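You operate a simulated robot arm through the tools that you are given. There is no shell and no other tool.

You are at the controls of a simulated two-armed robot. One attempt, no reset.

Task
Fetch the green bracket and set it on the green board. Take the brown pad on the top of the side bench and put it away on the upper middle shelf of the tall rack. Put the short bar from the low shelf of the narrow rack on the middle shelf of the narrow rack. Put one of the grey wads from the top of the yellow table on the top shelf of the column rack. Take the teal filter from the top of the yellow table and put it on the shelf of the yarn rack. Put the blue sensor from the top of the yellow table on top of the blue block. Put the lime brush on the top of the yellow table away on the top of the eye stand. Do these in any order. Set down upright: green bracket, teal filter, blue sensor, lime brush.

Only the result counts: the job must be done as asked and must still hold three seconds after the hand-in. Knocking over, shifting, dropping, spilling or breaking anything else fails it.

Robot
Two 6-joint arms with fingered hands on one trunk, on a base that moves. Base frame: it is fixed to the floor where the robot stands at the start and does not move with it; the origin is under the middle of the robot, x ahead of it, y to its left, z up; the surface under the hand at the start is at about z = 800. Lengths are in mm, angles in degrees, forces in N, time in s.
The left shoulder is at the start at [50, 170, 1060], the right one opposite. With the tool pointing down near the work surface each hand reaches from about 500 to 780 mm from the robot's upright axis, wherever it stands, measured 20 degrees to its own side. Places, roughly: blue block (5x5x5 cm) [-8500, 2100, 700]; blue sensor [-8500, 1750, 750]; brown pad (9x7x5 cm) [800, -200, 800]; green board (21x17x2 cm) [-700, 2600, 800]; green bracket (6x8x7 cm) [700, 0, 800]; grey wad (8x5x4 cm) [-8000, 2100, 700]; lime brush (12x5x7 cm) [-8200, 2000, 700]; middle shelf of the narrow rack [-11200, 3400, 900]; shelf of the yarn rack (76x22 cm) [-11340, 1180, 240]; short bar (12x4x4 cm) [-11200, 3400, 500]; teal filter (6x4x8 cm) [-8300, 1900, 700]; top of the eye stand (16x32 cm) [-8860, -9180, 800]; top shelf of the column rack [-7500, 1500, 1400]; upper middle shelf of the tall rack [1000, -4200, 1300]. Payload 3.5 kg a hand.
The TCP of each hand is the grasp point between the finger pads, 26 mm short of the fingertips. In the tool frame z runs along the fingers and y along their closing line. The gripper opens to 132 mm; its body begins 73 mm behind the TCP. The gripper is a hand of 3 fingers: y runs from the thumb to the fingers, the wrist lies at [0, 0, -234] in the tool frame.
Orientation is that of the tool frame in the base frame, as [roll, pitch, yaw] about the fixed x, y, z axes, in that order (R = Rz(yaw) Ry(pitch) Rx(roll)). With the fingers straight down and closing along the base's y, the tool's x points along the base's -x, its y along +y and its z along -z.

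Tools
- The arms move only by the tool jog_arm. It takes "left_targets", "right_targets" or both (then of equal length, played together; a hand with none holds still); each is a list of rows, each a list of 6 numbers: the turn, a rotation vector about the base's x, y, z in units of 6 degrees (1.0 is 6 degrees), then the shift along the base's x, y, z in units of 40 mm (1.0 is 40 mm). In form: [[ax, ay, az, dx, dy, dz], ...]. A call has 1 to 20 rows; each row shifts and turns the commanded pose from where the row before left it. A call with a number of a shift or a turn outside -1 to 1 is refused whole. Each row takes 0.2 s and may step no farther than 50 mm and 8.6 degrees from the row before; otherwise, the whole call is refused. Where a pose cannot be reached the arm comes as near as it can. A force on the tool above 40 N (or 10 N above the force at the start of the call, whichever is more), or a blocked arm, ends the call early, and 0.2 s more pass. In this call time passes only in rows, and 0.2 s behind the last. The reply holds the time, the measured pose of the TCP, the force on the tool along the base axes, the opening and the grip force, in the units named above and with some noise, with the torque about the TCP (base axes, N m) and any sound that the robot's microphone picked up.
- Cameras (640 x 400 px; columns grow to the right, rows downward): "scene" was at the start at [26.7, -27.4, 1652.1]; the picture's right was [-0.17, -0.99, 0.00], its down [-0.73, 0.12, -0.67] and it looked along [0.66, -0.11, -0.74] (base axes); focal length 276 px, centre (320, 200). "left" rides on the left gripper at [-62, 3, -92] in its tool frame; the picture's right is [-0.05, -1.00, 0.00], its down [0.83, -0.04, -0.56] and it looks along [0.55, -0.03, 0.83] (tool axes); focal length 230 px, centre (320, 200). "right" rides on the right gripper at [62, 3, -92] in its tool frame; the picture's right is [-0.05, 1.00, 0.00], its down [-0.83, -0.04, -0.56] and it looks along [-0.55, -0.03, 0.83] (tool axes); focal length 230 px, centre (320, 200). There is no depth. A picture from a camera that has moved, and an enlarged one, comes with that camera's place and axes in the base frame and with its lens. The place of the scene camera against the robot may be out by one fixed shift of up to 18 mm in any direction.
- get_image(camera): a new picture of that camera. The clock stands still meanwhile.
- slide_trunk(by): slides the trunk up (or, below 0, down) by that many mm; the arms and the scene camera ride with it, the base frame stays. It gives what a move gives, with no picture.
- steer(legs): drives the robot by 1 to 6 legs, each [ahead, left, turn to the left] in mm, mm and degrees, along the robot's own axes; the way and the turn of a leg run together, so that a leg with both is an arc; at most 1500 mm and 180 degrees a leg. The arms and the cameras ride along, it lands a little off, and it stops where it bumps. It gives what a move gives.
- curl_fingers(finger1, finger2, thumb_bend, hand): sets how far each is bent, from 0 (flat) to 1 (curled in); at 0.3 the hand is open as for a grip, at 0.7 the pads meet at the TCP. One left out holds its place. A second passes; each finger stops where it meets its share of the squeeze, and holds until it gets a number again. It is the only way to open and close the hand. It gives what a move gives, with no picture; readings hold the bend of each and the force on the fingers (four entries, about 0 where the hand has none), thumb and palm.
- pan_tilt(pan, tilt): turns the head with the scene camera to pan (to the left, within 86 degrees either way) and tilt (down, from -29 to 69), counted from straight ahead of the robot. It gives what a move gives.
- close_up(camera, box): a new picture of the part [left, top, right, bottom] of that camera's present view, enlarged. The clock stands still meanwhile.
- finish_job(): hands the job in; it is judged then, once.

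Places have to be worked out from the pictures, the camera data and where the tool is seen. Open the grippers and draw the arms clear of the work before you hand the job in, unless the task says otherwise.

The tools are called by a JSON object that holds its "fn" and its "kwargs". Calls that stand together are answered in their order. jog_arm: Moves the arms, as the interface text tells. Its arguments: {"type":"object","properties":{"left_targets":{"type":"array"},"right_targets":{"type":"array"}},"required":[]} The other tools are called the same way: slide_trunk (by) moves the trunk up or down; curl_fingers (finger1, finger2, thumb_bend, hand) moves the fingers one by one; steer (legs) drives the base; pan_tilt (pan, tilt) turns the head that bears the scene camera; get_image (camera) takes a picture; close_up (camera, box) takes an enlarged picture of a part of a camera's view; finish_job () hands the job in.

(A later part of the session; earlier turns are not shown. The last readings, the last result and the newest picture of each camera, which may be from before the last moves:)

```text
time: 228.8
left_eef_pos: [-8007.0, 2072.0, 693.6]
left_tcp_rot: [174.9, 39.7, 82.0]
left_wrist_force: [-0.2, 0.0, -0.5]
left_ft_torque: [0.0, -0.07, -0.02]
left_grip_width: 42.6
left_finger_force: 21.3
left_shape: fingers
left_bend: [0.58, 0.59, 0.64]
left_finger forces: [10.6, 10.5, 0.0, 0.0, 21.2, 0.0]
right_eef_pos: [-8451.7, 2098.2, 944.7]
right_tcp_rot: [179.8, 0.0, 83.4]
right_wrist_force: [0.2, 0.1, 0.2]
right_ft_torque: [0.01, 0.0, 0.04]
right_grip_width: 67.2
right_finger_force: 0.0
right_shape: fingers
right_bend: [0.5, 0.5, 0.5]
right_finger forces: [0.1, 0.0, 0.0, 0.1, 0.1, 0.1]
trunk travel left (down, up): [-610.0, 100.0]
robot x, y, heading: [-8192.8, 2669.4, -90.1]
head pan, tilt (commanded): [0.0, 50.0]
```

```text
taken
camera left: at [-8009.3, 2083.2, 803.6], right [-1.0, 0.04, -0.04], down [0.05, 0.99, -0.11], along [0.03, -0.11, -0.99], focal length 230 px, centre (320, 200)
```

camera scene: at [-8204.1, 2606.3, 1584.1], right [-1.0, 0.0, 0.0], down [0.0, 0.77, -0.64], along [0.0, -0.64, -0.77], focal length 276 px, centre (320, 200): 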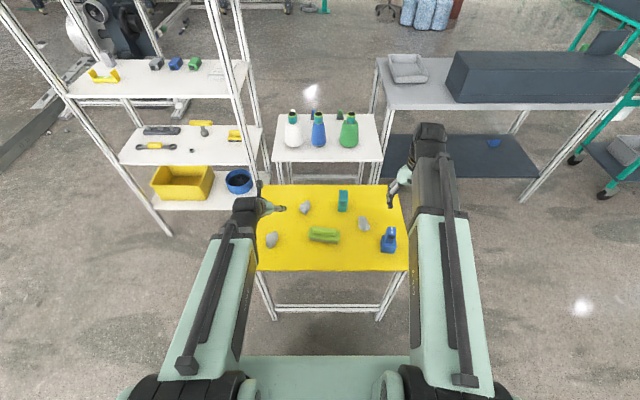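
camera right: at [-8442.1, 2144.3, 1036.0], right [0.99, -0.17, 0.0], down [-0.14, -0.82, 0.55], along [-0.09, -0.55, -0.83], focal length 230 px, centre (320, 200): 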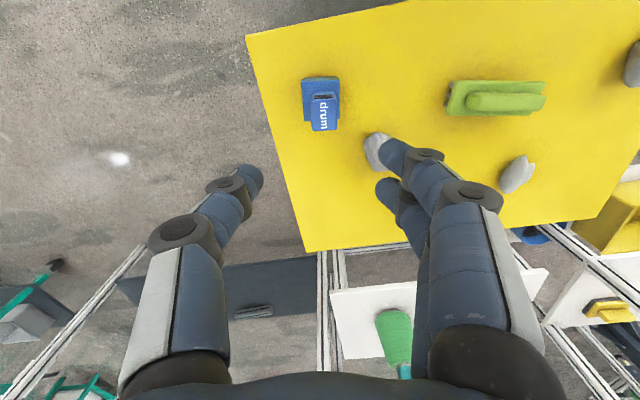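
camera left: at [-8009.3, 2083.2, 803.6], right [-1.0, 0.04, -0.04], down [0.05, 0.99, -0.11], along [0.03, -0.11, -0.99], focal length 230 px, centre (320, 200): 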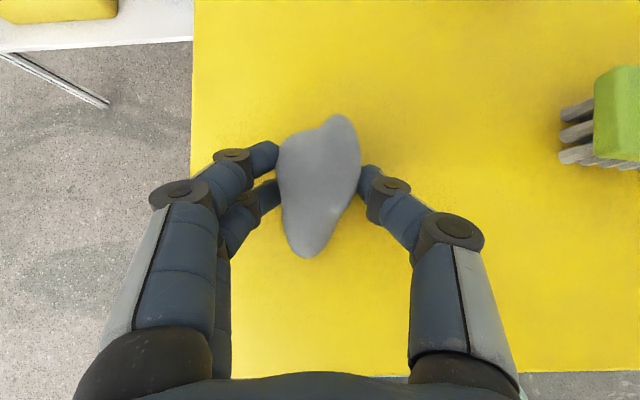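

Wad gripped (42.6 mm, 21 N). I lift it clear of the table.

{"fn": "jog_arm", "kwargs": {"left_targets": [[0, 0, 0, 0, 0, 0.2], [0, 0, 0, 0, 0, 0.5], [0, 0, 0, 0, 0, 0.9], [0, 0, 0, 0, 0, 1], [0, 0, 0, 0, 0, 1], [0, 0, 0, 0, 0, 1], [0, 0, 0, 0, 0, 1], [0, 0, 0, 0, 0, 1]]}}

{"fn": "get_image", "kwargs": {"camera": "left"}}

{"fn": "pan_tilt", "kwargs": {"pan": 30, "tilt": 20}}

{"fn": "get_image", "kwargs": {"camera": "scene"}}

```text
time: 230.6
left_eef_pos: [-8009.0, 2046.3, 953.8]
left_tcp_rot: [174.8, 39.7, 82.1]
left_wrist_force: [0.1, -0.6, 0.1]
left_ft_torque: [0.0, -0.01, 0.0]
left_grip_width: 42.6
left_finger_force: 20.7
left_shape: fingers
left_bend: [0.58, 0.59, 0.64]
left_finger forces: [10.5, 10.5, 0.1, 0.0, 21.1, 0.0]
left hand out of reach, approached as far as the arm can: row 5, 6, 7
right_eef_pos: [-8450.9, 2098.0, 944.5]
right_tcp_rot: [179.8, 0.0, 83.4]
right_wrist_force: [-0.5, -0.5, -0.7]
right_ft_torque: [0.02, 0.01, -0.01]
right_grip_width: 67.3
right_finger_force: 0.0
right_shape: fingers
right_bend: [0.5, 0.5, 0.5]
right_finger forces: [0.1, 0.1, 0.0, 0.1, 0.0, 0.0]
trunk travel left (down, up): [-610.0, 100.0]
robot x, y, heading: [-8189.4, 2669.4, -90.0]
head pan, tilt (commanded): [0.0, 50.0]
```

```text
taken
camera left: at [-8011.5, 2057.4, 1063.4], right [-1.0, 0.04, -0.03], down [0.04, 0.99, -0.11], along [0.03, -0.11, -0.99], focal length 230 px, centre (320, 200)
```

left: 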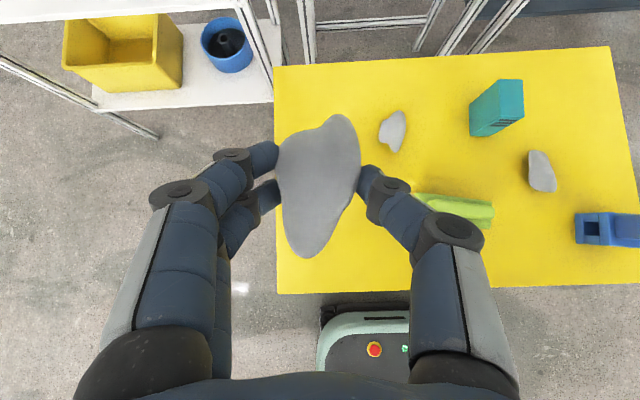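

```text
time: 231.6
left_eef_pos: [-8008.0, 2045.7, 952.8]
left_tcp_rot: [174.8, 39.7, 82.1]
left_wrist_force: [-0.1, 0.8, 1.1]
left_ft_torque: [0.01, 0.02, -0.03]
left_grip_width: 42.4
left_finger_force: 20.7
left_shape: fingers
left_bend: [0.58, 0.59, 0.64]
left_finger forces: [10.4, 10.5, 0.0, 0.1, 21.1, 0.1]
right_eef_pos: [-8450.9, 2097.4, 943.1]
right_tcp_rot: [179.8, 0.0, 83.4]
right_wrist_force: [0.8, -1.0, -0.4]
right_ft_torque: [0.01, 0.0, 0.01]
right_grip_width: 67.3
right_finger_force: 0.1
right_shape: fingers
right_bend: [0.5, 0.5, 0.5]
right_finger forces: [0.1, 0.0, 0.0, 0.0, 0.0, 0.0]
trunk travel left (down, up): [-610.0, 100.0]
robot x, y, heading: [-8194.6, 2668.4, -90.0]
head pan, tilt (commanded): [30.0, 20.0]
```

```text
taken
camera scene: at [-8157.6, 2616.7, 1629.5], right [-0.87, -0.5, 0.0], down [-0.17, 0.3, -0.94], along [0.47, -0.81, -0.34], focal length 276 px, centre (320, 200)
```

scene: 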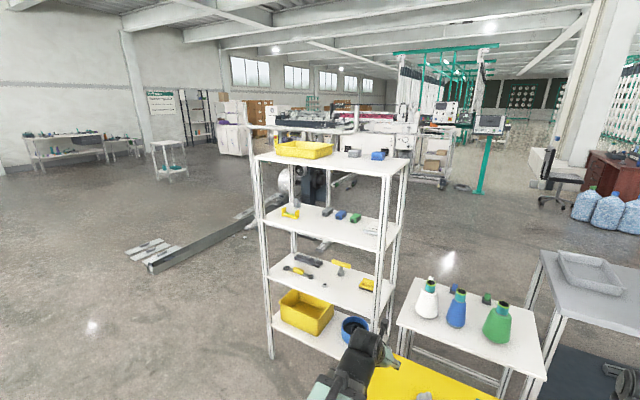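

Zooming on the column rack's top shelf to measure it and its free space.

{"fn": "close_up", "kwargs": {"camera": "scene", "box": [240, 130, 420, 230]}}

{"fn": "close_up", "kwargs": {"camera": "scene", "box": [240, 220, 420, 370]}}

```text
3.56 times, centred on (330, 180) of scene
camera zoom: at [-8157.6, 2616.7, 1629.5], right [-0.87, -0.5, 0.0], down [-0.17, 0.3, -0.94], along [0.47, -0.81, -0.34], focal length 980 px, centre (284, 271)
```

zoom: 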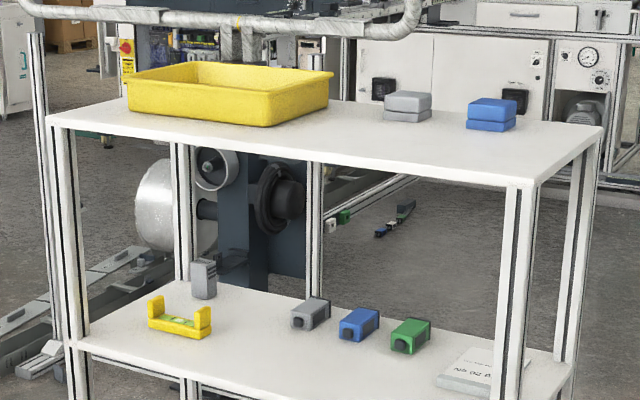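

```text
2.67 times, centred on (330, 295) of scene
camera zoom: at [-8157.6, 2616.7, 1629.5], right [-0.87, -0.5, 0.0], down [-0.17, 0.3, -0.94], along [0.47, -0.81, -0.34], focal length 735 px, centre (293, -53)
```

zoom: 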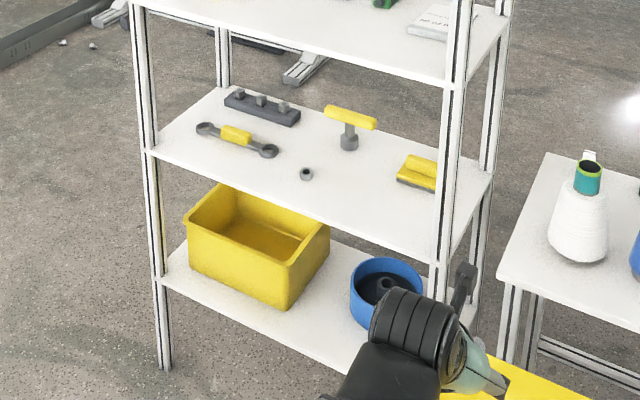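

Top shelf: x −7877…−7178, y 1265…1586, z≈1355; free front area around [−7560, 1500]. I raise trunk and left hand, pull the right hand in, before driving over there.

{"fn": "slide_trunk", "kwargs": {"by": 100}}

{"fn": "jog_arm", "kwargs": {"left_targets": [[0, 0, 0, 0, 0, 1], [0, 0, 0, 0, 0, 1], [0, 0, 0, 0, 0, 1], [0, 0, 0, 0, 0, 1], [0, 0, 0, 0, 0, 1], [0, 0, 0, 0, 0, 1], [0, 0, 0, 0, 0, 1], [0, 0, 0, 0, 0, 1], [0, 0, 0, 0, 0, 1], [0, 0, 0, 0, 0, 1]], "right_targets": [[0, 0, 0, 0, 0.2, 0.8], [0, 0, 0, 0, 0.3, 0.8], [0, 0, 0, 0, 0.4, 0.8], [0, 0, 0, 0, 0.4, 0.6], [0, 0, 0, 0, 0.4, 0.5], [0, 0, 0, 0, 0.4, 0.4], [0, 0, 0, 0, 0.3, 0.4], [0, 0, 0, 0, 0.2, 0.3], [0, 0, 0, 0, 0, 0], [0, 0, 0, 0, 0, 0]]}}

{"fn": "get_image", "kwargs": {"camera": "left"}}

```text
time: 232.9
left_eef_pos: [-8009.2, 2046.9, 1053.2]
left_tcp_rot: [174.9, 39.7, 82.2]
left_wrist_force: [-0.6, -0.1, -0.6]
left_ft_torque: [-0.03, 0.03, -0.01]
left_grip_width: 42.3
left_finger_force: 21.4
left_shape: fingers
left_bend: [0.58, 0.59, 0.64]
left_finger forces: [10.5, 10.5, 0.0, 0.1, 21.1, 0.0]
right_eef_pos: [-8452.2, 2098.4, 1045.1]
right_tcp_rot: [179.8, 0.0, 83.4]
right_wrist_force: [0.4, -0.1, 0.6]
right_ft_torque: [0.01, -0.04, 0.0]
right_grip_width: 67.2
right_finger_force: 0.0
right_shape: fingers
right_bend: [0.5, 0.5, 0.5]
right_finger forces: [0.0, 0.0, 0.0, 0.1, 0.1, 0.0]
trunk travel left (down, up): [-710.0, 0.0]
robot x, y, heading: [-8192.2, 2668.2, -90.2]
head pan, tilt (commanded): [30.0, 20.0]
```

```text
time: 235.1
left_eef_pos: [-8008.5, 2048.8, 1454.6]
left_tcp_rot: [174.9, 39.7, 82.1]
left_wrist_force: [-0.4, 0.2, 0.1]
left_ft_torque: [0.01, -0.02, -0.04]
left_grip_width: 42.2
left_finger_force: 21.4
left_shape: fingers
left_bend: [0.58, 0.59, 0.64]
left_finger forces: [10.5, 10.5, 0.0, 0.0, 21.1, 0.0]
right_eef_pos: [-8450.0, 2182.7, 1201.9]
right_tcp_rot: [179.9, 0.0, 83.4]
right_wrist_force: [-0.5, -0.1, -0.2]
right_ft_torque: [0.0, 0.0, -0.02]
right_grip_width: 67.1
right_finger_force: 0.1
right_shape: fingers
right_bend: [0.5, 0.5, 0.5]
right_finger forces: [0.0, 0.1, 0.0, 0.1, 0.0, 0.0]
right hand out of reach, approached as far as the arm can: row 7, 8
trunk travel left (down, up): [-710.0, 0.0]
robot x, y, heading: [-8195.2, 2671.4, -90.4]
head pan, tilt (commanded): [30.0, 20.0]
```

```text
taken
camera left: at [-8011.5, 2059.5, 1563.2], right [-1.0, 0.04, -0.04], down [0.05, 0.99, -0.11], along [0.03, -0.11, -0.99], focal length 230 px, centre (320, 200)
```

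left: 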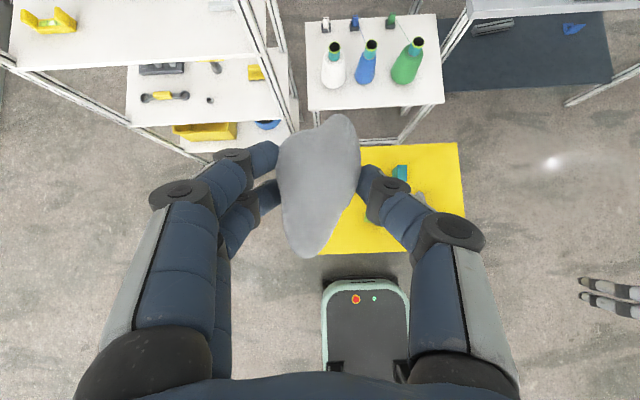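

I shift the left hand inward 100 mm, then strafe left to stand before the rack.

{"fn": "jog_arm", "kwargs": {"left_targets": [[0, 0, 0, -0.85, 0, 0], [0, 0, 0, -0.85, 0, 0], [0, 0, 0, -0.8, 0, 0]]}}

{"fn": "steer", "kwargs": {"legs": [[0, 568, 0.3]]}}

{"fn": "pan_tilt", "kwargs": {"pan": 0, "tilt": 40}}

{"fn": "get_image", "kwargs": {"camera": "scene"}}

{"fn": "get_image", "kwargs": {"camera": "left"}}

```text
time: 235.9
left_eef_pos: [-8110.6, 2048.8, 1453.1]
left_tcp_rot: [174.9, 39.7, 82.0]
left_wrist_force: [-0.3, -0.1, -0.4]
left_ft_torque: [-0.02, -0.01, 0.01]
left_grip_width: 42.2
left_finger_force: 20.6
left_shape: fingers
left_bend: [0.58, 0.59, 0.64]
left_finger forces: [10.5, 10.7, 0.0, 0.1, 21.1, 0.0]
right_eef_pos: [-8448.5, 2181.9, 1201.7]
right_tcp_rot: [179.7, 0.0, 83.4]
right_wrist_force: [-0.8, -0.8, -0.5]
right_ft_torque: [-0.04, -0.01, -0.01]
right_grip_width: 67.1
right_finger_force: 0.2
right_shape: fingers
right_bend: [0.5, 0.5, 0.5]
right_finger forces: [0.0, 0.0, 0.1, 0.0, 0.1, 0.0]
trunk travel left (down, up): [-710.0, 0.0]
robot x, y, heading: [-8192.2, 2668.5, -90.1]
head pan, tilt (commanded): [30.0, 20.0]
```

```text
time: 239.2
left_eef_pos: [-7530.1, 2051.2, 1451.3]
left_tcp_rot: [174.9, 39.6, 82.6]
left_wrist_force: [0.8, -0.3, 0.0]
left_ft_torque: [-0.02, 0.0, 0.0]
left_grip_width: 42.3
left_finger_force: 21.3
left_shape: fingers
left_bend: [0.58, 0.59, 0.64]
left_finger forces: [10.5, 10.6, 0.0, 0.0, 21.0, 0.1]
right_eef_pos: [-7870.7, 2180.7, 1202.2]
right_tcp_rot: [179.9, 0.0, 83.8]
right_wrist_force: [1.0, -0.1, -0.7]
right_ft_torque: [0.02, 0.03, -0.01]
right_grip_width: 67.4
right_finger_force: 0.0
right_shape: fingers
right_bend: [0.5, 0.5, 0.5]
right_finger forces: [0.0, 0.0, 0.1, 0.0, 0.1, 0.0]
trunk travel left (down, up): [-710.0, 0.0]
robot x, y, heading: [-7618.2, 2670.9, -89.6]
head pan, tilt (commanded): [30.0, 20.0]
```

```text
time: 240.1
left_eef_pos: [-7530.7, 2050.9, 1452.7]
left_tcp_rot: [174.9, 39.8, 82.5]
left_wrist_force: [-0.5, -0.5, 0.8]
left_ft_torque: [-0.01, 0.01, 0.01]
left_grip_width: 42.4
left_finger_force: 21.1
left_shape: fingers
left_bend: [0.58, 0.59, 0.64]
left_finger forces: [10.5, 10.6, 0.0, 0.1, 21.0, 0.0]
right_eef_pos: [-7872.4, 2181.1, 1202.5]
right_tcp_rot: [179.9, 0.0, 83.7]
right_wrist_force: [0.5, -0.1, 0.0]
right_ft_torque: [0.02, 0.02, -0.01]
right_grip_width: 67.2
right_finger_force: 0.1
right_shape: fingers
right_bend: [0.5, 0.5, 0.5]
right_finger forces: [0.0, 0.0, 0.0, 0.0, 0.0, 0.1]
trunk travel left (down, up): [-710.0, 0.0]
robot x, y, heading: [-7619.7, 2671.5, -89.5]
head pan, tilt (commanded): [0.0, 40.0]
```

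```text
taken
camera scene: at [-7629.6, 2614.0, 1698.3], right [-1.0, -0.01, 0.0], down [0.0, 0.64, -0.77], along [0.01, -0.77, -0.64], focal length 276 px, centre (320, 200)
```

scene: 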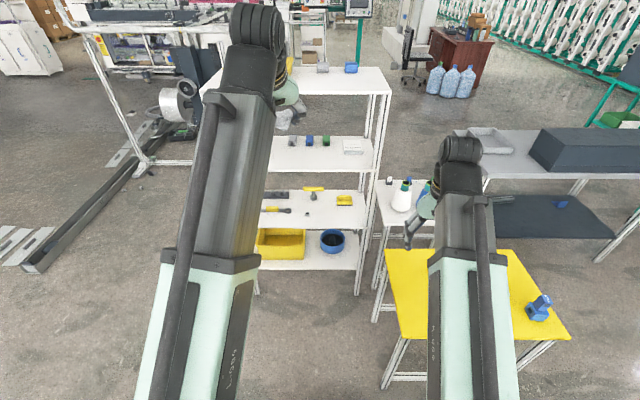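

```text
taken
camera left: at [-7533.8, 2063.1, 1562.1], right [-1.0, 0.03, -0.04], down [0.04, 0.99, -0.11], along [0.03, -0.11, -0.99], focal length 230 px, centre (320, 200)
```

left: 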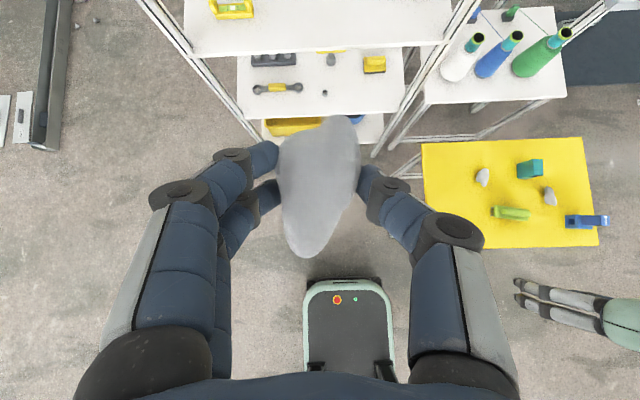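

Base clears the yellow table by ~60 mm. I swing the right hand outward away from the rack post, then roll forward.

{"fn": "jog_arm", "kwargs": {"right_targets": [[0, 0, 0, -0.9, 0, 0.3], [0, 0, 0, -0.9, 0, 0.3], [0, 0, 0, -0.9, 0, 0.3], [0, 0, 0, -0.9, 0, 0.3]]}}

{"fn": "steer", "kwargs": {"legs": [[400, 0, 0]]}}

{"fn": "get_image", "kwargs": {"camera": "left"}}

{"fn": "get_image", "kwargs": {"camera": "scene"}}

```text
time: 241.1
left_eef_pos: [-7530.2, 2052.4, 1452.2]
left_tcp_rot: [174.9, 39.7, 82.6]
left_wrist_force: [0.1, 0.9, -0.8]
left_ft_torque: [-0.02, -0.02, 0.02]
left_grip_width: 42.1
left_finger_force: 20.6
left_shape: fingers
left_bend: [0.58, 0.59, 0.64]
left_finger forces: [10.4, 10.6, 0.0, 0.1, 21.0, 0.0]
right_eef_pos: [-8019.2, 2174.6, 1231.3]
right_tcp_rot: [-179.9, 0.4, 83.8]
right_wrist_force: [0.2, 0.0, 0.3]
right_ft_torque: [0.01, -0.02, -0.01]
right_grip_width: 67.2
right_finger_force: 0.0
right_shape: fingers
right_bend: [0.5, 0.5, 0.5]
right_finger forces: [0.0, 0.0, 0.0, 0.0, 0.0, 0.0]
right hand out of reach, approached as far as the arm can: row 1, 2, 3
trunk travel left (down, up): [-710.0, 0.0]
robot x, y, heading: [-7619.5, 2671.9, -89.6]
head pan, tilt (commanded): [0.0, 40.0]
```

```text
time: 243.6
left_eef_pos: [-7530.9, 1652.6, 1451.3]
left_tcp_rot: [175.0, 39.7, 82.3]
left_wrist_force: [-0.1, 0.8, -0.5]
left_ft_torque: [0.01, 0.03, 0.01]
left_grip_width: 42.2
left_finger_force: 21.0
left_shape: fingers
left_bend: [0.58, 0.59, 0.64]
left_finger forces: [10.6, 10.6, 0.0, 0.0, 21.1, 0.0]
right_eef_pos: [-8019.2, 1773.8, 1230.3]
right_tcp_rot: [180.0, 0.3, 83.5]
right_wrist_force: [0.2, -0.7, -0.5]
right_ft_torque: [0.03, -0.01, -0.02]
right_grip_width: 67.3
right_finger_force: 0.1
right_shape: fingers
right_bend: [0.5, 0.5, 0.5]
right_finger forces: [0.0, 0.1, 0.0, 0.1, 0.0, 0.0]
trunk travel left (down, up): [-710.0, 0.0]
robot x, y, heading: [-7616.3, 2272.4, -90.2]
head pan, tilt (commanded): [0.0, 40.0]
```

```text
taken
camera left: at [-7535.0, 1662.7, 1561.6], right [-1.0, 0.04, -0.04], down [0.04, 0.99, -0.11], along [0.03, -0.11, -0.99], focal length 230 px, centre (320, 200)
```

left: 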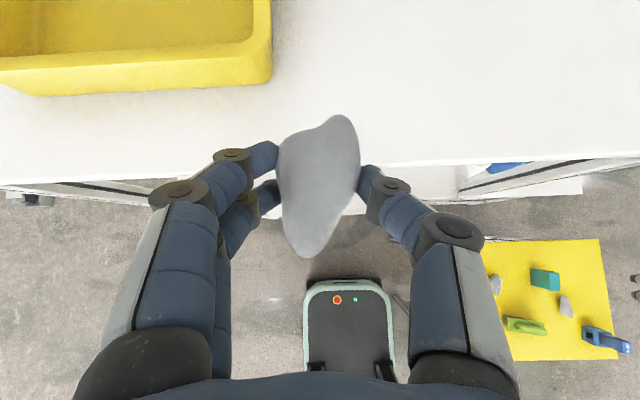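

```text
taken
camera scene: at [-7628.2, 2213.9, 1698.2], right [-1.0, 0.0, 0.0], down [0.0, 0.64, -0.77], along [0.0, -0.77, -0.64], focal length 276 px, centre (320, 200)
```

scene: 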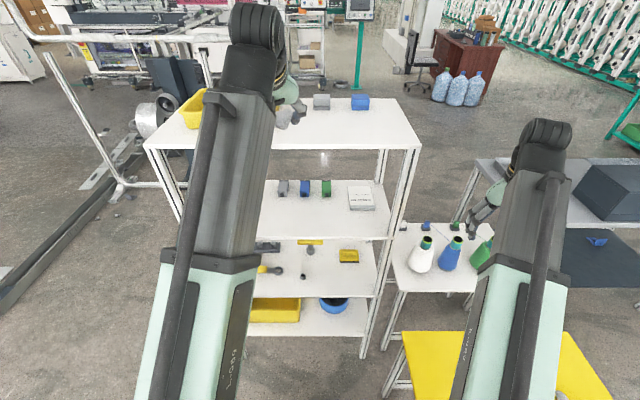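

Shelf front edge is at y≈1600, z≈1350; the tray's side is at x≈−7495. I shift the wad to x≈−7611 (clear of the tray) and roll 110 mm forward.

{"fn": "jog_arm", "kwargs": {"left_targets": [[0, 0, 0, -1, 0, 0], [0, 0, 0, -1, 0, 0]]}}

{"fn": "steer", "kwargs": {"legs": [[110, 0, 0.2]]}}

{"fn": "get_image", "kwargs": {"camera": "left"}}

{"fn": "get_image", "kwargs": {"camera": "scene"}}

```text
time: 244.2
left_eef_pos: [-7611.1, 1651.5, 1450.5]
left_tcp_rot: [175.0, 39.7, 82.3]
left_wrist_force: [-0.1, -0.2, -0.1]
left_ft_torque: [0.0, -0.02, 0.0]
left_grip_width: 42.6
left_finger_force: 20.8
left_shape: fingers
left_bend: [0.58, 0.59, 0.64]
left_finger forces: [10.4, 10.5, 0.1, 0.0, 20.9, 0.1]
right_eef_pos: [-8018.3, 1776.5, 1230.9]
right_tcp_rot: [-179.9, 0.4, 83.6]
right_wrist_force: [0.2, 0.6, 0.6]
right_ft_torque: [-0.03, -0.03, 0.0]
right_grip_width: 67.4
right_finger_force: 0.0
right_shape: fingers
right_bend: [0.5, 0.5, 0.5]
right_finger forces: [0.1, 0.1, 0.0, 0.0, 0.0, 0.0]
trunk travel left (down, up): [-710.0, 0.0]
robot x, y, heading: [-7617.3, 2273.6, -89.9]
head pan, tilt (commanded): [0.0, 40.0]
```

```text
time: 245.4
left_eef_pos: [-7611.1, 1540.6, 1448.1]
left_tcp_rot: [174.9, 39.6, 82.4]
left_wrist_force: [-0.1, -0.5, 0.0]
left_ft_torque: [0.02, -0.02, -0.04]
left_grip_width: 42.3
left_finger_force: 20.7
left_shape: fingers
left_bend: [0.58, 0.59, 0.64]
left_finger forces: [10.3, 10.5, 0.0, 0.0, 21.0, 0.0]
right_eef_pos: [-8018.9, 1664.9, 1230.1]
right_tcp_rot: [-179.9, 0.3, 83.6]
right_wrist_force: [0.8, -0.2, -0.5]
right_ft_torque: [0.03, -0.01, 0.0]
right_grip_width: 67.5
right_finger_force: 0.1
right_shape: fingers
right_bend: [0.5, 0.5, 0.5]
right_finger forces: [0.0, 0.0, 0.0, 0.0, 0.0, 0.0]
trunk travel left (down, up): [-710.0, 0.0]
robot x, y, heading: [-7619.4, 2165.1, -89.9]
head pan, tilt (commanded): [0.0, 40.0]
```

```text
taken
camera left: at [-7614.0, 1551.0, 1557.7], right [-1.0, 0.04, -0.04], down [0.04, 0.99, -0.11], along [0.03, -0.11, -0.99], focal length 230 px, centre (320, 200)
```

left: 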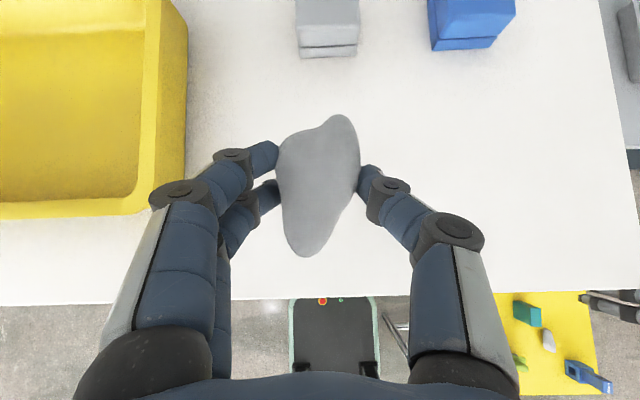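

```text
taken
camera scene: at [-7628.0, 2103.2, 1698.1], right [-1.0, 0.0, 0.0], down [0.0, 0.64, -0.77], along [0.0, -0.77, -0.64], focal length 276 px, centre (320, 200)
```

scene: 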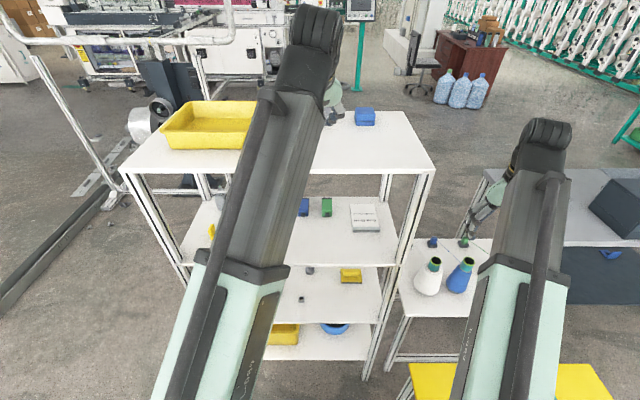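

Shelf top z≈1348, front edge y≈1611; the wad is over free space with ~75 mm to the tray. I lower it.

{"fn": "jog_arm", "kwargs": {"left_targets": [[0, 0, 0, 0, -0.2, -0.3], [0, 0, 0, 0, -0.2, -0.5], [0, 0, 0, 0, 0, -0.4], [0, 0, 0, 0, 0, -0.15]]}}

{"fn": "get_image", "kwargs": {"camera": "left"}}

{"fn": "close_up", "kwargs": {"camera": "scene", "box": [280, 70, 400, 170]}}

```text
time: 246.4
left_eef_pos: [-7610.7, 1525.9, 1393.5]
left_tcp_rot: [175.0, 39.6, 82.2]
left_wrist_force: [-0.3, 0.8, -0.4]
left_ft_torque: [-0.03, 0.01, -0.04]
left_grip_width: 42.2
left_finger_force: 21.5
left_shape: fingers
left_bend: [0.58, 0.59, 0.64]
left_finger forces: [10.4, 10.7, 0.1, 0.1, 21.0, 0.0]
right_eef_pos: [-8018.2, 1667.5, 1230.6]
right_tcp_rot: [179.9, 0.4, 83.6]
right_wrist_force: [-0.4, 0.3, 0.0]
right_ft_torque: [0.03, -0.02, 0.0]
right_grip_width: 67.2
right_finger_force: 0.0
right_shape: fingers
right_bend: [0.5, 0.5, 0.5]
right_finger forces: [0.0, 0.0, 0.0, 0.1, 0.1, 0.1]
trunk travel left (down, up): [-710.0, 0.0]
robot x, y, heading: [-7619.2, 2166.3, -89.8]
head pan, tilt (commanded): [0.0, 40.0]
```

```text
taken
camera left: at [-7613.3, 1536.1, 1505.0], right [-1.0, 0.04, -0.04], down [0.04, 0.99, -0.11], along [0.03, -0.11, -0.99], focal length 230 px, centre (320, 200)
```

left: 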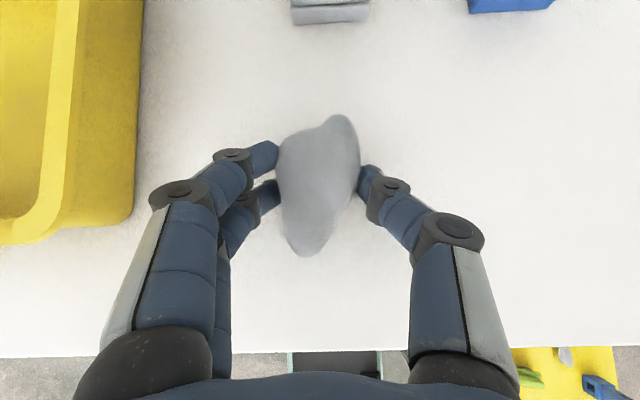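

```text
4.00 times, centred on (340, 120) of scene
camera zoom: at [-7628.0, 2105.7, 1698.2], right [-1.0, 0.0, 0.0], down [0.0, 0.64, -0.77], along [0.0, -0.77, -0.64], focal length 1102 px, centre (240, 520)
```

zoom: 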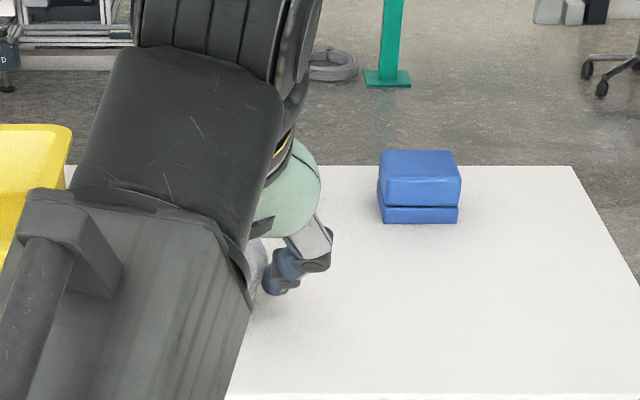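

Now I lower in small steps till contact.

{"fn": "jog_arm", "kwargs": {"left_targets": [[0, 0, 0, 0, 0, -0.06], [0, 0, 0, 0, 0, -0.06], [0, 0, 0, 0, 0, -0.04], [0, 0, 0, 0, 0, -0.04], [0, 0, 0, 0, 0, -0.04]]}}

```text
time: 247.5
left_eef_pos: [-7610.0, 1525.4, 1392.1]
left_tcp_rot: [174.8, 40.6, 82.1]
left_wrist_force: [-0.5, 1.0, 9.9]
left_ft_torque: [-0.11, -0.27, 0.0]
left_grip_width: 42.4
left_finger_force: 26.0
left_shape: fingers
left_bend: [0.58, 0.61, 0.65]
left_finger forces: [10.5, 20.0, 0.0, 0.0, 20.7, 0.0]
right_eef_pos: [-8019.6, 1668.3, 1231.4]
right_tcp_rot: [-179.9, 0.4, 83.5]
right_wrist_force: [0.2, -0.7, -0.5]
right_ft_torque: [0.01, 0.01, 0.0]
right_grip_width: 67.1
right_finger_force: 0.1
right_shape: fingers
right_bend: [0.5, 0.5, 0.5]
right_finger forces: [0.0, 0.0, 0.0, 0.0, 0.0, 0.0]
trunk travel left (down, up): [-710.0, 0.0]
robot x, y, heading: [-7615.7, 2164.0, -89.7]
head pan, tilt (commanded): [0.0, 40.0]
stopped in row 5 (left hand): the force on the tool passed its limit at 42 N (the readings are from after the stop); the commanded pose is now the measured one
```

Contact with the shelf. I ease up 1.5 mm and open the fingers.

{"fn": "jog_arm", "kwargs": {"left_targets": [[0, 0, 0, 0, 0, 0.04]]}}

{"fn": "curl_fingers", "kwargs": {"hand": "left", "finger1": 0.54, "finger2": 0.54, "thumb_bend": 0.58}}

{"fn": "curl_fingers", "kwargs": {"hand": "left", "finger1": 0.46, "finger2": 0.46, "thumb_bend": 0.46}}

{"fn": "get_image", "kwargs": {"camera": "left"}}

```text
time: 247.9
left_eef_pos: [-7610.1, 1525.6, 1393.1]
left_tcp_rot: [174.8, 40.3, 82.1]
left_wrist_force: [-0.6, 1.4, 3.4]
left_ft_torque: [-0.02, -0.1, 0.02]
left_grip_width: 42.2
left_finger_force: 22.1
left_shape: fingers
left_bend: [0.58, 0.61, 0.65]
left_finger forces: [10.5, 13.3, 0.0, 0.0, 20.7, 0.0]
right_eef_pos: [-8018.4, 1667.2, 1231.0]
right_tcp_rot: [179.9, 0.4, 83.5]
right_wrist_force: [-0.2, -0.5, 0.5]
right_ft_torque: [0.01, -0.04, -0.02]
right_grip_width: 67.1
right_finger_force: 0.1
right_shape: fingers
right_bend: [0.5, 0.5, 0.5]
right_finger forces: [0.0, 0.1, 0.1, 0.0, 0.1, 0.0]
trunk travel left (down, up): [-710.0, 0.0]
robot x, y, heading: [-7613.2, 2166.1, -89.8]
head pan, tilt (commanded): [0.0, 40.0]
```

```text
time: 248.9
left_eef_pos: [-7610.8, 1525.2, 1392.8]
left_tcp_rot: [174.8, 40.4, 82.3]
left_wrist_force: [-0.4, 0.9, 3.5]
left_ft_torque: [-0.01, -0.12, 0.08]
left_grip_width: 49.5
left_finger_force: 2.0
left_shape: fingers
left_bend: [0.54, 0.55, 0.57]
left_finger forces: [0.1, 3.3, 0.0, 0.1, 0.1, 0.0]
right_eef_pos: [-8019.0, 1666.3, 1231.7]
right_tcp_rot: [-180.0, 0.4, 83.5]
right_wrist_force: [-0.2, -0.4, -0.3]
right_ft_torque: [-0.04, -0.01, 0.03]
right_grip_width: 67.5
right_finger_force: 0.1
right_shape: fingers
right_bend: [0.5, 0.5, 0.5]
right_finger forces: [0.1, 0.0, 0.0, 0.1, 0.0, 0.1]
trunk travel left (down, up): [-710.0, 0.0]
robot x, y, heading: [-7616.7, 2165.9, -89.7]
head pan, tilt (commanded): [0.0, 40.0]
```

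```text
time: 249.9
left_eef_pos: [-7609.6, 1523.7, 1392.4]
left_tcp_rot: [174.7, 40.4, 82.2]
left_wrist_force: [-1.4, 1.0, 0.2]
left_ft_torque: [-0.02, -0.06, 0.01]
left_grip_width: 80.7
left_finger_force: 0.0
left_shape: fingers
left_bend: [0.46, 0.46, 0.46]
left_finger forces: [0.0, 0.0, 0.0, 0.1, 0.0, 0.0]
right_eef_pos: [-8018.9, 1666.9, 1231.7]
right_tcp_rot: [-179.9, 0.2, 83.6]
right_wrist_force: [0.1, 0.4, 0.6]
right_ft_torque: [0.02, -0.02, 0.0]
right_grip_width: 67.4
right_finger_force: 0.0
right_shape: fingers
right_bend: [0.5, 0.5, 0.5]
right_finger forces: [0.1, 0.0, 0.0, 0.0, 0.1, 0.0]
trunk travel left (down, up): [-710.0, 0.0]
robot x, y, heading: [-7617.4, 2162.8, -89.9]
head pan, tilt (commanded): [0.0, 40.0]
```

```text
taken
camera left: at [-7613.4, 1536.5, 1502.3], right [-1.0, 0.04, -0.03], down [0.04, 0.99, -0.12], along [0.03, -0.12, -0.99], focal length 230 px, centre (320, 200)
```

left: 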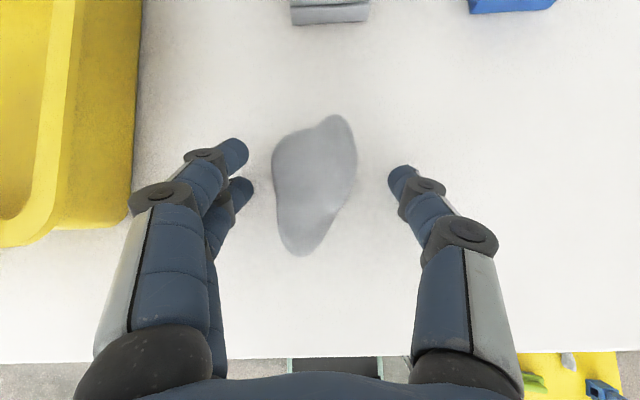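

Wad rests on the top shelf. I withdraw up and back along the tool axis.

{"fn": "jog_arm", "kwargs": {"left_targets": [[0, 0, 0, 0, 0.2, 0.4], [0, 0, 0, 0, 0.3, 0.6], [0, 0, 0, 0, 0.3, 0.7], [0, 0, 0, 0, 0.2, 0.7]]}}

{"fn": "steer", "kwargs": {"legs": [[-300, 0, 0]]}}

{"fn": "get_image", "kwargs": {"camera": "scene"}}

{"fn": "close_up", "kwargs": {"camera": "scene", "box": [200, 60, 440, 200]}}

```text
time: 250.9
left_eef_pos: [-7611.4, 1561.6, 1489.7]
left_tcp_rot: [174.9, 40.3, 82.2]
left_wrist_force: [-0.6, -0.1, 0.7]
left_ft_torque: [0.0, 0.0, 0.04]
left_grip_width: 80.6
left_finger_force: 0.1
left_shape: fingers
left_bend: [0.46, 0.46, 0.46]
left_finger forces: [0.0, 0.0, 0.0, 0.1, 0.0, 0.1]
right_eef_pos: [-8018.3, 1667.2, 1231.5]
right_tcp_rot: [-180.0, 0.5, 83.5]
right_wrist_force: [-0.4, 0.3, -0.2]
right_ft_torque: [0.03, 0.03, 0.02]
right_grip_width: 67.2
right_finger_force: 0.0
right_shape: fingers
right_bend: [0.5, 0.5, 0.5]
right_finger forces: [0.0, 0.1, 0.1, 0.0, 0.0, 0.1]
trunk travel left (down, up): [-710.0, 0.0]
robot x, y, heading: [-7617.4, 2164.8, -89.7]
head pan, tilt (commanded): [0.0, 40.0]
```

```text
time: 253.0
left_eef_pos: [-7609.7, 1867.4, 1488.1]
left_tcp_rot: [174.7, 40.3, 82.4]
left_wrist_force: [-0.2, 0.3, 0.5]
left_ft_torque: [-0.01, -0.04, 0.0]
left_grip_width: 80.6
left_finger_force: 0.0
left_shape: fingers
left_bend: [0.46, 0.46, 0.46]
left_finger forces: [0.1, 0.0, 0.0, 0.1, 0.0, 0.0]
right_eef_pos: [-8019.2, 1970.7, 1232.2]
right_tcp_rot: [180.0, 0.4, 83.8]
right_wrist_force: [0.1, -0.2, -0.2]
right_ft_torque: [-0.05, 0.0, 0.0]
right_grip_width: 67.4
right_finger_force: 0.1
right_shape: fingers
right_bend: [0.5, 0.5, 0.5]
right_finger forces: [0.1, 0.1, 0.0, 0.1, 0.0, 0.0]
trunk travel left (down, up): [-710.0, 0.0]
robot x, y, heading: [-7614.8, 2467.8, -89.7]
head pan, tilt (commanded): [0.0, 40.0]
```

```text
taken
camera scene: at [-7629.1, 2411.7, 1698.3], right [-1.0, -0.01, 0.0], down [0.0, 0.64, -0.77], along [0.0, -0.77, -0.64], focal length 276 px, centre (320, 200)
```

scene: 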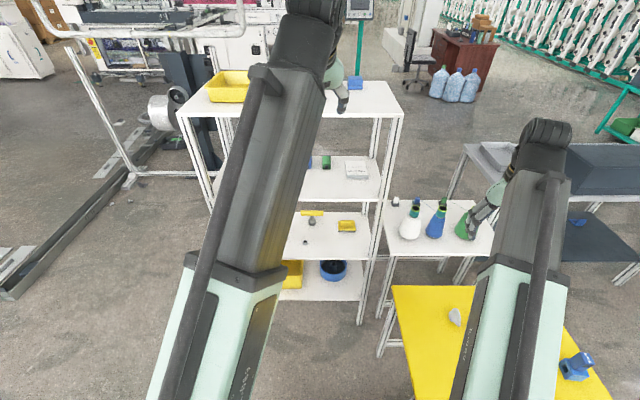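

```text
2.67 times, centred on (320, 130) of scene
camera zoom: at [-7629.1, 2411.7, 1698.3], right [-1.0, -0.01, 0.0], down [0.0, 0.64, -0.77], along [0.0, -0.77, -0.64], focal length 735 px, centre (320, 387)
```

zoom: 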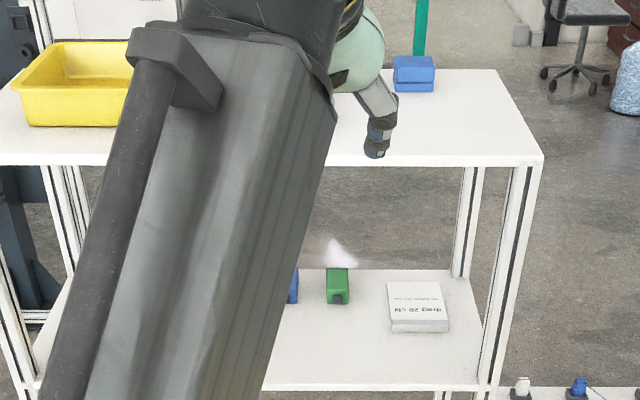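

Wad done. Now back to the yellow table: retreat, strafe right and lower the trunk for the filter and brush.

{"fn": "steer", "kwargs": {"legs": [[-200, 0, 0], [0, -585, 0]]}}

{"fn": "jog_arm", "kwargs": {"left_targets": [[1, 0, 0, 0.2, 0, -0.8], [1, 0, 0, 0.2, 0, -0.8], [1, 0, 0, 0.2, 0, -0.8], [1, 0, 0, 0.2, 0, -0.8], [1, 0, 0, 0.2, 0, -0.8], [1, 0, 0, 0.2, 0, -0.8], [0.7, 0, 0, 0.2, 0, -0.8], [0, 0, 0, 0, 0, -0.8]]}}

{"fn": "slide_trunk", "kwargs": {"by": -100}}

{"fn": "pan_tilt", "kwargs": {"pan": 0, "tilt": 50}}

{"fn": "get_image", "kwargs": {"camera": "scene"}}

```text
time: 257.5
left_eef_pos: [-8202.3, 2066.2, 1488.3]
left_tcp_rot: [174.9, 40.4, 81.4]
left_wrist_force: [0.3, -0.8, -0.4]
left_ft_torque: [-0.01, 0.01, 0.0]
left_grip_width: 80.8
left_finger_force: 0.1
left_shape: fingers
left_bend: [0.46, 0.46, 0.46]
left_finger forces: [0.0, 0.0, 0.0, 0.1, 0.0, 0.0]
right_eef_pos: [-8607.9, 2174.8, 1230.9]
right_tcp_rot: [179.9, 0.3, 82.9]
right_wrist_force: [0.3, -0.2, -0.9]
right_ft_torque: [-0.03, -0.04, 0.02]
right_grip_width: 66.9
right_finger_force: 0.1
right_shape: fingers
right_bend: [0.5, 0.5, 0.5]
right_finger forces: [0.0, 0.0, 0.1, 0.0, 0.0, 0.0]
trunk travel left (down, up): [-710.0, 0.0]
robot x, y, heading: [-8197.9, 2666.2, -90.6]
head pan, tilt (commanded): [0.0, 40.0]
```

```text
time: 259.3
left_eef_pos: [-8144.0, 2066.6, 1229.6]
left_tcp_rot: [-179.7, 0.5, 83.5]
left_wrist_force: [0.6, -0.1, 0.5]
left_ft_torque: [0.0, 0.02, 0.03]
left_grip_width: 80.7
left_finger_force: 0.1
left_shape: fingers
left_bend: [0.46, 0.46, 0.46]
left_finger forces: [0.0, 0.1, 0.0, 0.0, 0.0, 0.0]
right_eef_pos: [-8607.2, 2174.7, 1231.2]
right_tcp_rot: [-180.0, 0.3, 82.8]
right_wrist_force: [-0.4, -0.2, -0.1]
right_ft_torque: [-0.04, -0.02, -0.01]
right_grip_width: 67.1
right_finger_force: 0.0
right_shape: fingers
right_bend: [0.5, 0.5, 0.5]
right_finger forces: [0.0, 0.1, 0.1, 0.0, 0.1, 0.0]
trunk travel left (down, up): [-710.0, 0.0]
robot x, y, heading: [-8197.7, 2669.0, -90.4]
head pan, tilt (commanded): [0.0, 40.0]
```

```text
time: 260.6
left_eef_pos: [-8144.2, 2066.9, 1130.6]
left_tcp_rot: [-179.7, 0.4, 83.5]
left_wrist_force: [0.3, 0.0, 0.1]
left_ft_torque: [-0.01, -0.03, 0.0]
left_grip_width: 80.7
left_finger_force: 0.2
left_shape: fingers
left_bend: [0.46, 0.46, 0.46]
left_finger forces: [0.1, 0.0, 0.0, 0.1, 0.0, 0.0]
right_eef_pos: [-8608.0, 2174.8, 1131.1]
right_tcp_rot: [180.0, 0.2, 82.8]
right_wrist_force: [0.3, -0.3, -0.4]
right_ft_torque: [0.0, 0.0, 0.0]
right_grip_width: 67.3
right_finger_force: 0.1
right_shape: fingers
right_bend: [0.5, 0.5, 0.5]
right_finger forces: [0.0, 0.0, 0.1, 0.0, 0.0, 0.0]
trunk travel left (down, up): [-610.0, 100.0]
robot x, y, heading: [-8199.6, 2669.7, -90.9]
head pan, tilt (commanded): [0.0, 40.0]
```

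```text
time: 261.3
left_eef_pos: [-8144.5, 2066.9, 1130.1]
left_tcp_rot: [-179.8, 0.5, 83.5]
left_wrist_force: [-0.6, 0.1, -0.3]
left_ft_torque: [0.01, 0.01, 0.01]
left_grip_width: 80.5
left_finger_force: 0.0
left_shape: fingers
left_bend: [0.46, 0.46, 0.46]
left_finger forces: [0.0, 0.0, 0.0, 0.0, 0.0, 0.1]
right_eef_pos: [-8607.7, 2174.1, 1130.7]
right_tcp_rot: [180.0, 0.3, 82.8]
right_wrist_force: [0.5, 0.4, 0.0]
right_ft_torque: [0.0, 0.0, 0.01]
right_grip_width: 67.3
right_finger_force: 0.1
right_shape: fingers
right_bend: [0.5, 0.5, 0.5]
right_finger forces: [0.0, 0.1, 0.0, 0.1, 0.0, 0.1]
trunk travel left (down, up): [-610.0, 100.0]
robot x, y, heading: [-8198.2, 2666.5, -90.6]
head pan, tilt (commanded): [0.0, 50.0]
```

```text
taken
camera scene: at [-8210.9, 2616.8, 1584.1], right [-1.0, 0.01, 0.0], down [0.01, 0.77, -0.64], along [-0.01, -0.64, -0.77], focal length 276 px, centre (320, 200)
```

scene: 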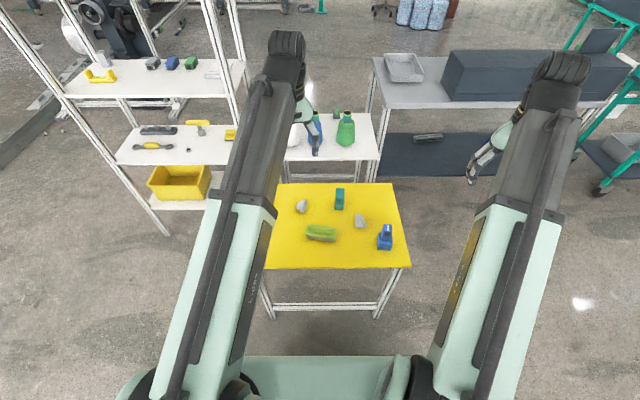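

I roll 120 mm forward and bring the right hand over the teal filter.

{"fn": "steer", "kwargs": {"legs": [[120, 0, 0.6]]}}

{"fn": "jog_arm", "kwargs": {"right_targets": [[0, 0, 0.6, 1, -0.6, 0], [0, 0, 0.6, 1, -0.6, 0], [0, 0, 0, 1, -0.6, 0], [0, 0, 0, 1, -0.6, 0], [0, 0, 0, 1, -0.6, 0], [0, 0, 0, 1, -0.6, 0], [0, 0, 0, 1, -0.6, 0], [0, 0, 0, 1, -0.6, 0], [0, 0, 0, 0, 0, -0.9], [0, 0, 0, 0, 0, -0.9], [0, 0, 0, 0, 0, -0.9], [0, 0, 0, 0, 0, -0.9]]}}

{"fn": "get_image", "kwargs": {"camera": "right"}}

{"fn": "close_up", "kwargs": {"camera": "right", "box": [260, 60, 400, 165]}}

```text
time: 262.5
left_eef_pos: [-8139.3, 1950.0, 1130.1]
left_tcp_rot: [-179.8, 0.4, 84.2]
left_wrist_force: [0.0, 0.1, -0.1]
left_ft_torque: [0.06, 0.0, 0.03]
left_grip_width: 80.9
left_finger_force: 0.0
left_shape: fingers
left_bend: [0.46, 0.46, 0.46]
left_finger forces: [0.1, 0.0, 0.1, 0.0, 0.0, 0.1]
right_eef_pos: [-8603.2, 2054.6, 1130.0]
right_tcp_rot: [180.0, 0.2, 83.4]
right_wrist_force: [-0.4, 0.1, -0.1]
right_ft_torque: [0.01, 0.01, 0.01]
right_grip_width: 67.4
right_finger_force: 0.0
right_shape: fingers
right_bend: [0.5, 0.5, 0.5]
right_finger forces: [0.0, 0.1, 0.0, 0.0, 0.0, 0.1]
trunk travel left (down, up): [-610.0, 100.0]
robot x, y, heading: [-8197.7, 2550.7, -90.1]
head pan, tilt (commanded): [0.0, 50.0]
```

```text
time: 265.1
left_eef_pos: [-8138.4, 1952.0, 1130.9]
left_tcp_rot: [-179.6, 0.5, 84.1]
left_wrist_force: [0.2, 0.5, -0.8]
left_ft_torque: [-0.03, 0.0, 0.0]
left_grip_width: 80.7
left_finger_force: 0.1
left_shape: fingers
left_bend: [0.46, 0.46, 0.46]
left_finger forces: [0.0, 0.1, 0.0, 0.0, 0.1, 0.0]
right_eef_pos: [-8281.3, 1859.8, 988.7]
right_tcp_rot: [-180.0, 0.4, 90.6]
right_wrist_force: [-0.3, -0.2, 0.3]
right_ft_torque: [0.0, -0.03, -0.02]
right_grip_width: 67.3
right_finger_force: 0.0
right_shape: fingers
right_bend: [0.5, 0.5, 0.5]
right_finger forces: [0.0, 0.1, 0.0, 0.0, 0.1, 0.0]
trunk travel left (down, up): [-610.0, 100.0]
robot x, y, heading: [-8201.5, 2551.7, -89.8]
head pan, tilt (commanded): [0.0, 50.0]
```

```text
taken
camera right: at [-8278.8, 1921.1, 1078.5], right [1.0, -0.04, 0.0], down [-0.03, -0.83, 0.56], along [-0.02, -0.56, -0.83], focal length 230 px, centre (320, 200)
```

right: 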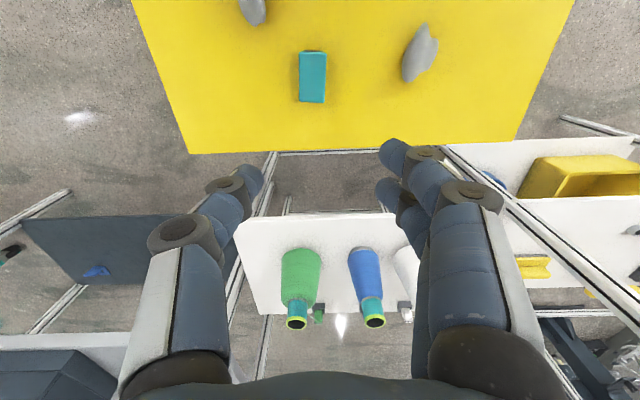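

```text
3.81 times, centred on (330, 112) of right
camera zoom: at [-8278.8, 1921.1, 1078.5], right [1.0, -0.04, 0.0], down [-0.03, -0.83, 0.56], along [-0.02, -0.56, -0.83], focal length 876 px, centre (282, 533)
```

zoom: 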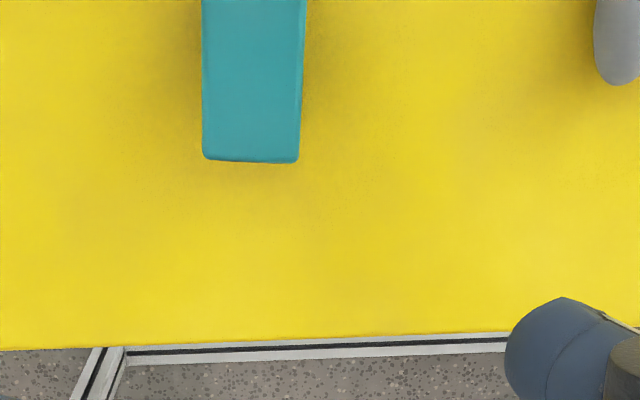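

{"fn": "close_up", "kwargs": {"camera": "right", "box": [270, 30, 370, 120]}}

{"fn": "close_up", "kwargs": {"camera": "scene", "box": [290, 170, 400, 260]}}

```text
4.44 times, centred on (320, 75) of right
camera zoom: at [-8278.8, 1921.1, 1078.5], right [1.0, -0.04, 0.0], down [-0.03, -0.83, 0.56], along [-0.02, -0.56, -0.83], focal length 1022 px, centre (320, 756)
```

zoom: 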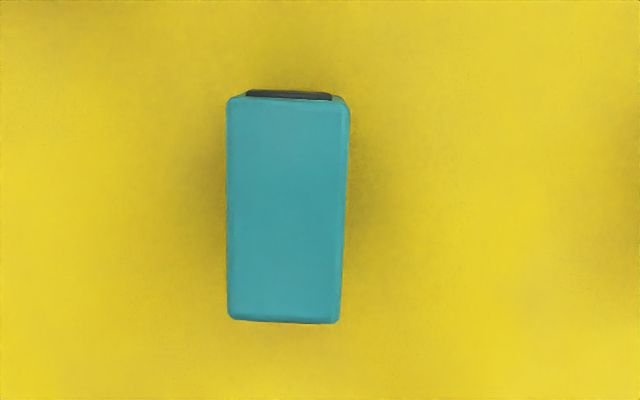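

```text
4.44 times, centred on (345, 215) of scene
camera zoom: at [-8211.2, 2501.2, 1584.1], right [-1.0, 0.0, 0.0], down [0.0, 0.77, -0.64], along [0.0, -0.64, -0.77], focal length 1225 px, centre (209, 133)
```

zoom: 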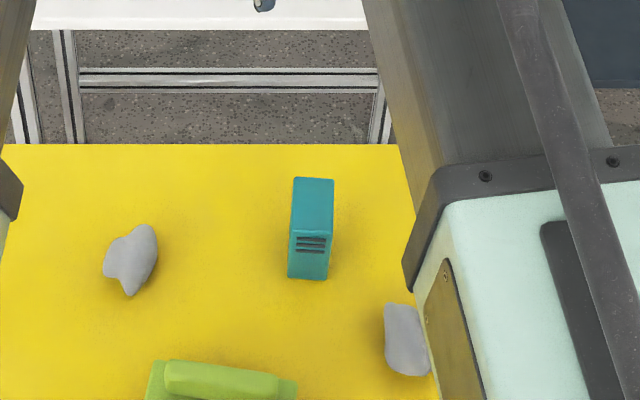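

Filter centre ≈ [−8291, 1885], turned ≈ −4.5°. Before choosing the grip, I look toward the yarn rack shelf ([−11340, 1180, 240]) and narrow rack.

{"fn": "pan_tilt", "kwargs": {"pan": -68, "tilt": 15}}

{"fn": "get_image", "kwargs": {"camera": "scene"}}

{"fn": "close_up", "kwargs": {"camera": "scene", "box": [240, 130, 440, 270]}}

{"fn": "close_up", "kwargs": {"camera": "scene", "box": [440, 100, 640, 240]}}

```text
time: 266.5
left_eef_pos: [-8138.3, 1951.9, 1130.2]
left_tcp_rot: [-179.7, 0.5, 84.1]
left_wrist_force: [0.2, -0.9, 0.4]
left_ft_torque: [-0.01, 0.0, 0.02]
left_grip_width: 80.8
left_finger_force: 0.1
left_shape: fingers
left_bend: [0.46, 0.46, 0.46]
left_finger forces: [0.0, 0.1, 0.0, 0.0, 0.1, 0.0]
right_eef_pos: [-8281.2, 1858.5, 989.5]
right_tcp_rot: [-179.9, 0.3, 90.6]
right_wrist_force: [-0.3, 0.0, -0.4]
right_ft_torque: [0.03, -0.02, -0.02]
right_grip_width: 67.3
right_finger_force: 0.1
right_shape: fingers
right_bend: [0.5, 0.5, 0.5]
right_finger forces: [0.0, 0.1, 0.0, 0.1, 0.1, 0.0]
trunk travel left (down, up): [-610.0, 100.0]
robot x, y, heading: [-8200.8, 2550.8, -90.0]
head pan, tilt (commanded): [-68.0, 15.0]
```

```text
taken
camera scene: at [-8297.7, 2543.4, 1637.7], right [-0.37, 0.93, 0.0], down [0.24, 0.1, -0.97], along [-0.9, -0.36, -0.26], focal length 276 px, centre (320, 200)
```

scene: 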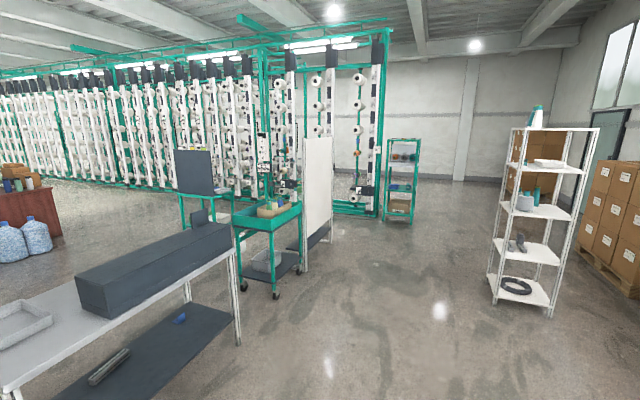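

```text
2.86 times, centred on (340, 200) of scene
camera zoom: at [-8297.7, 2543.4, 1637.7], right [-0.37, 0.93, 0.0], down [0.24, 0.1, -0.97], along [-0.9, -0.36, -0.26], focal length 787 px, centre (263, 200)
```

zoom: 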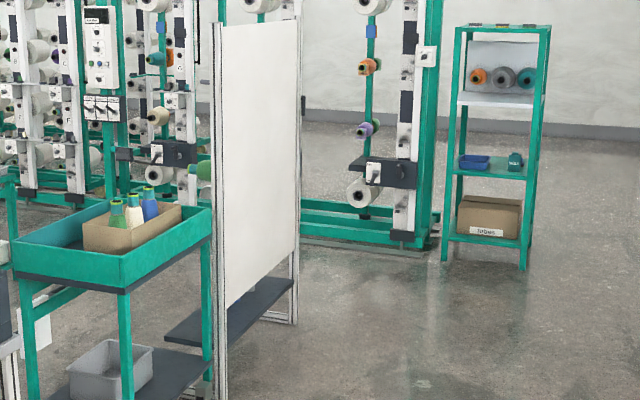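

```text
2.86 times, centred on (540, 170) of scene
camera zoom: at [-8297.7, 2543.4, 1637.7], right [-0.37, 0.93, 0.0], down [0.24, 0.1, -0.97], along [-0.9, -0.36, -0.26], focal length 787 px, centre (-309, 286)
```

zoom: 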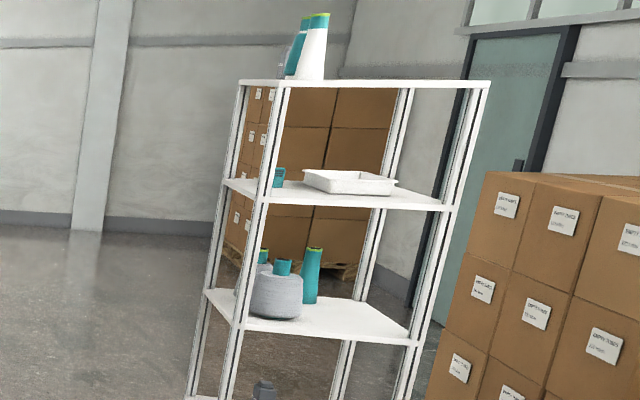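

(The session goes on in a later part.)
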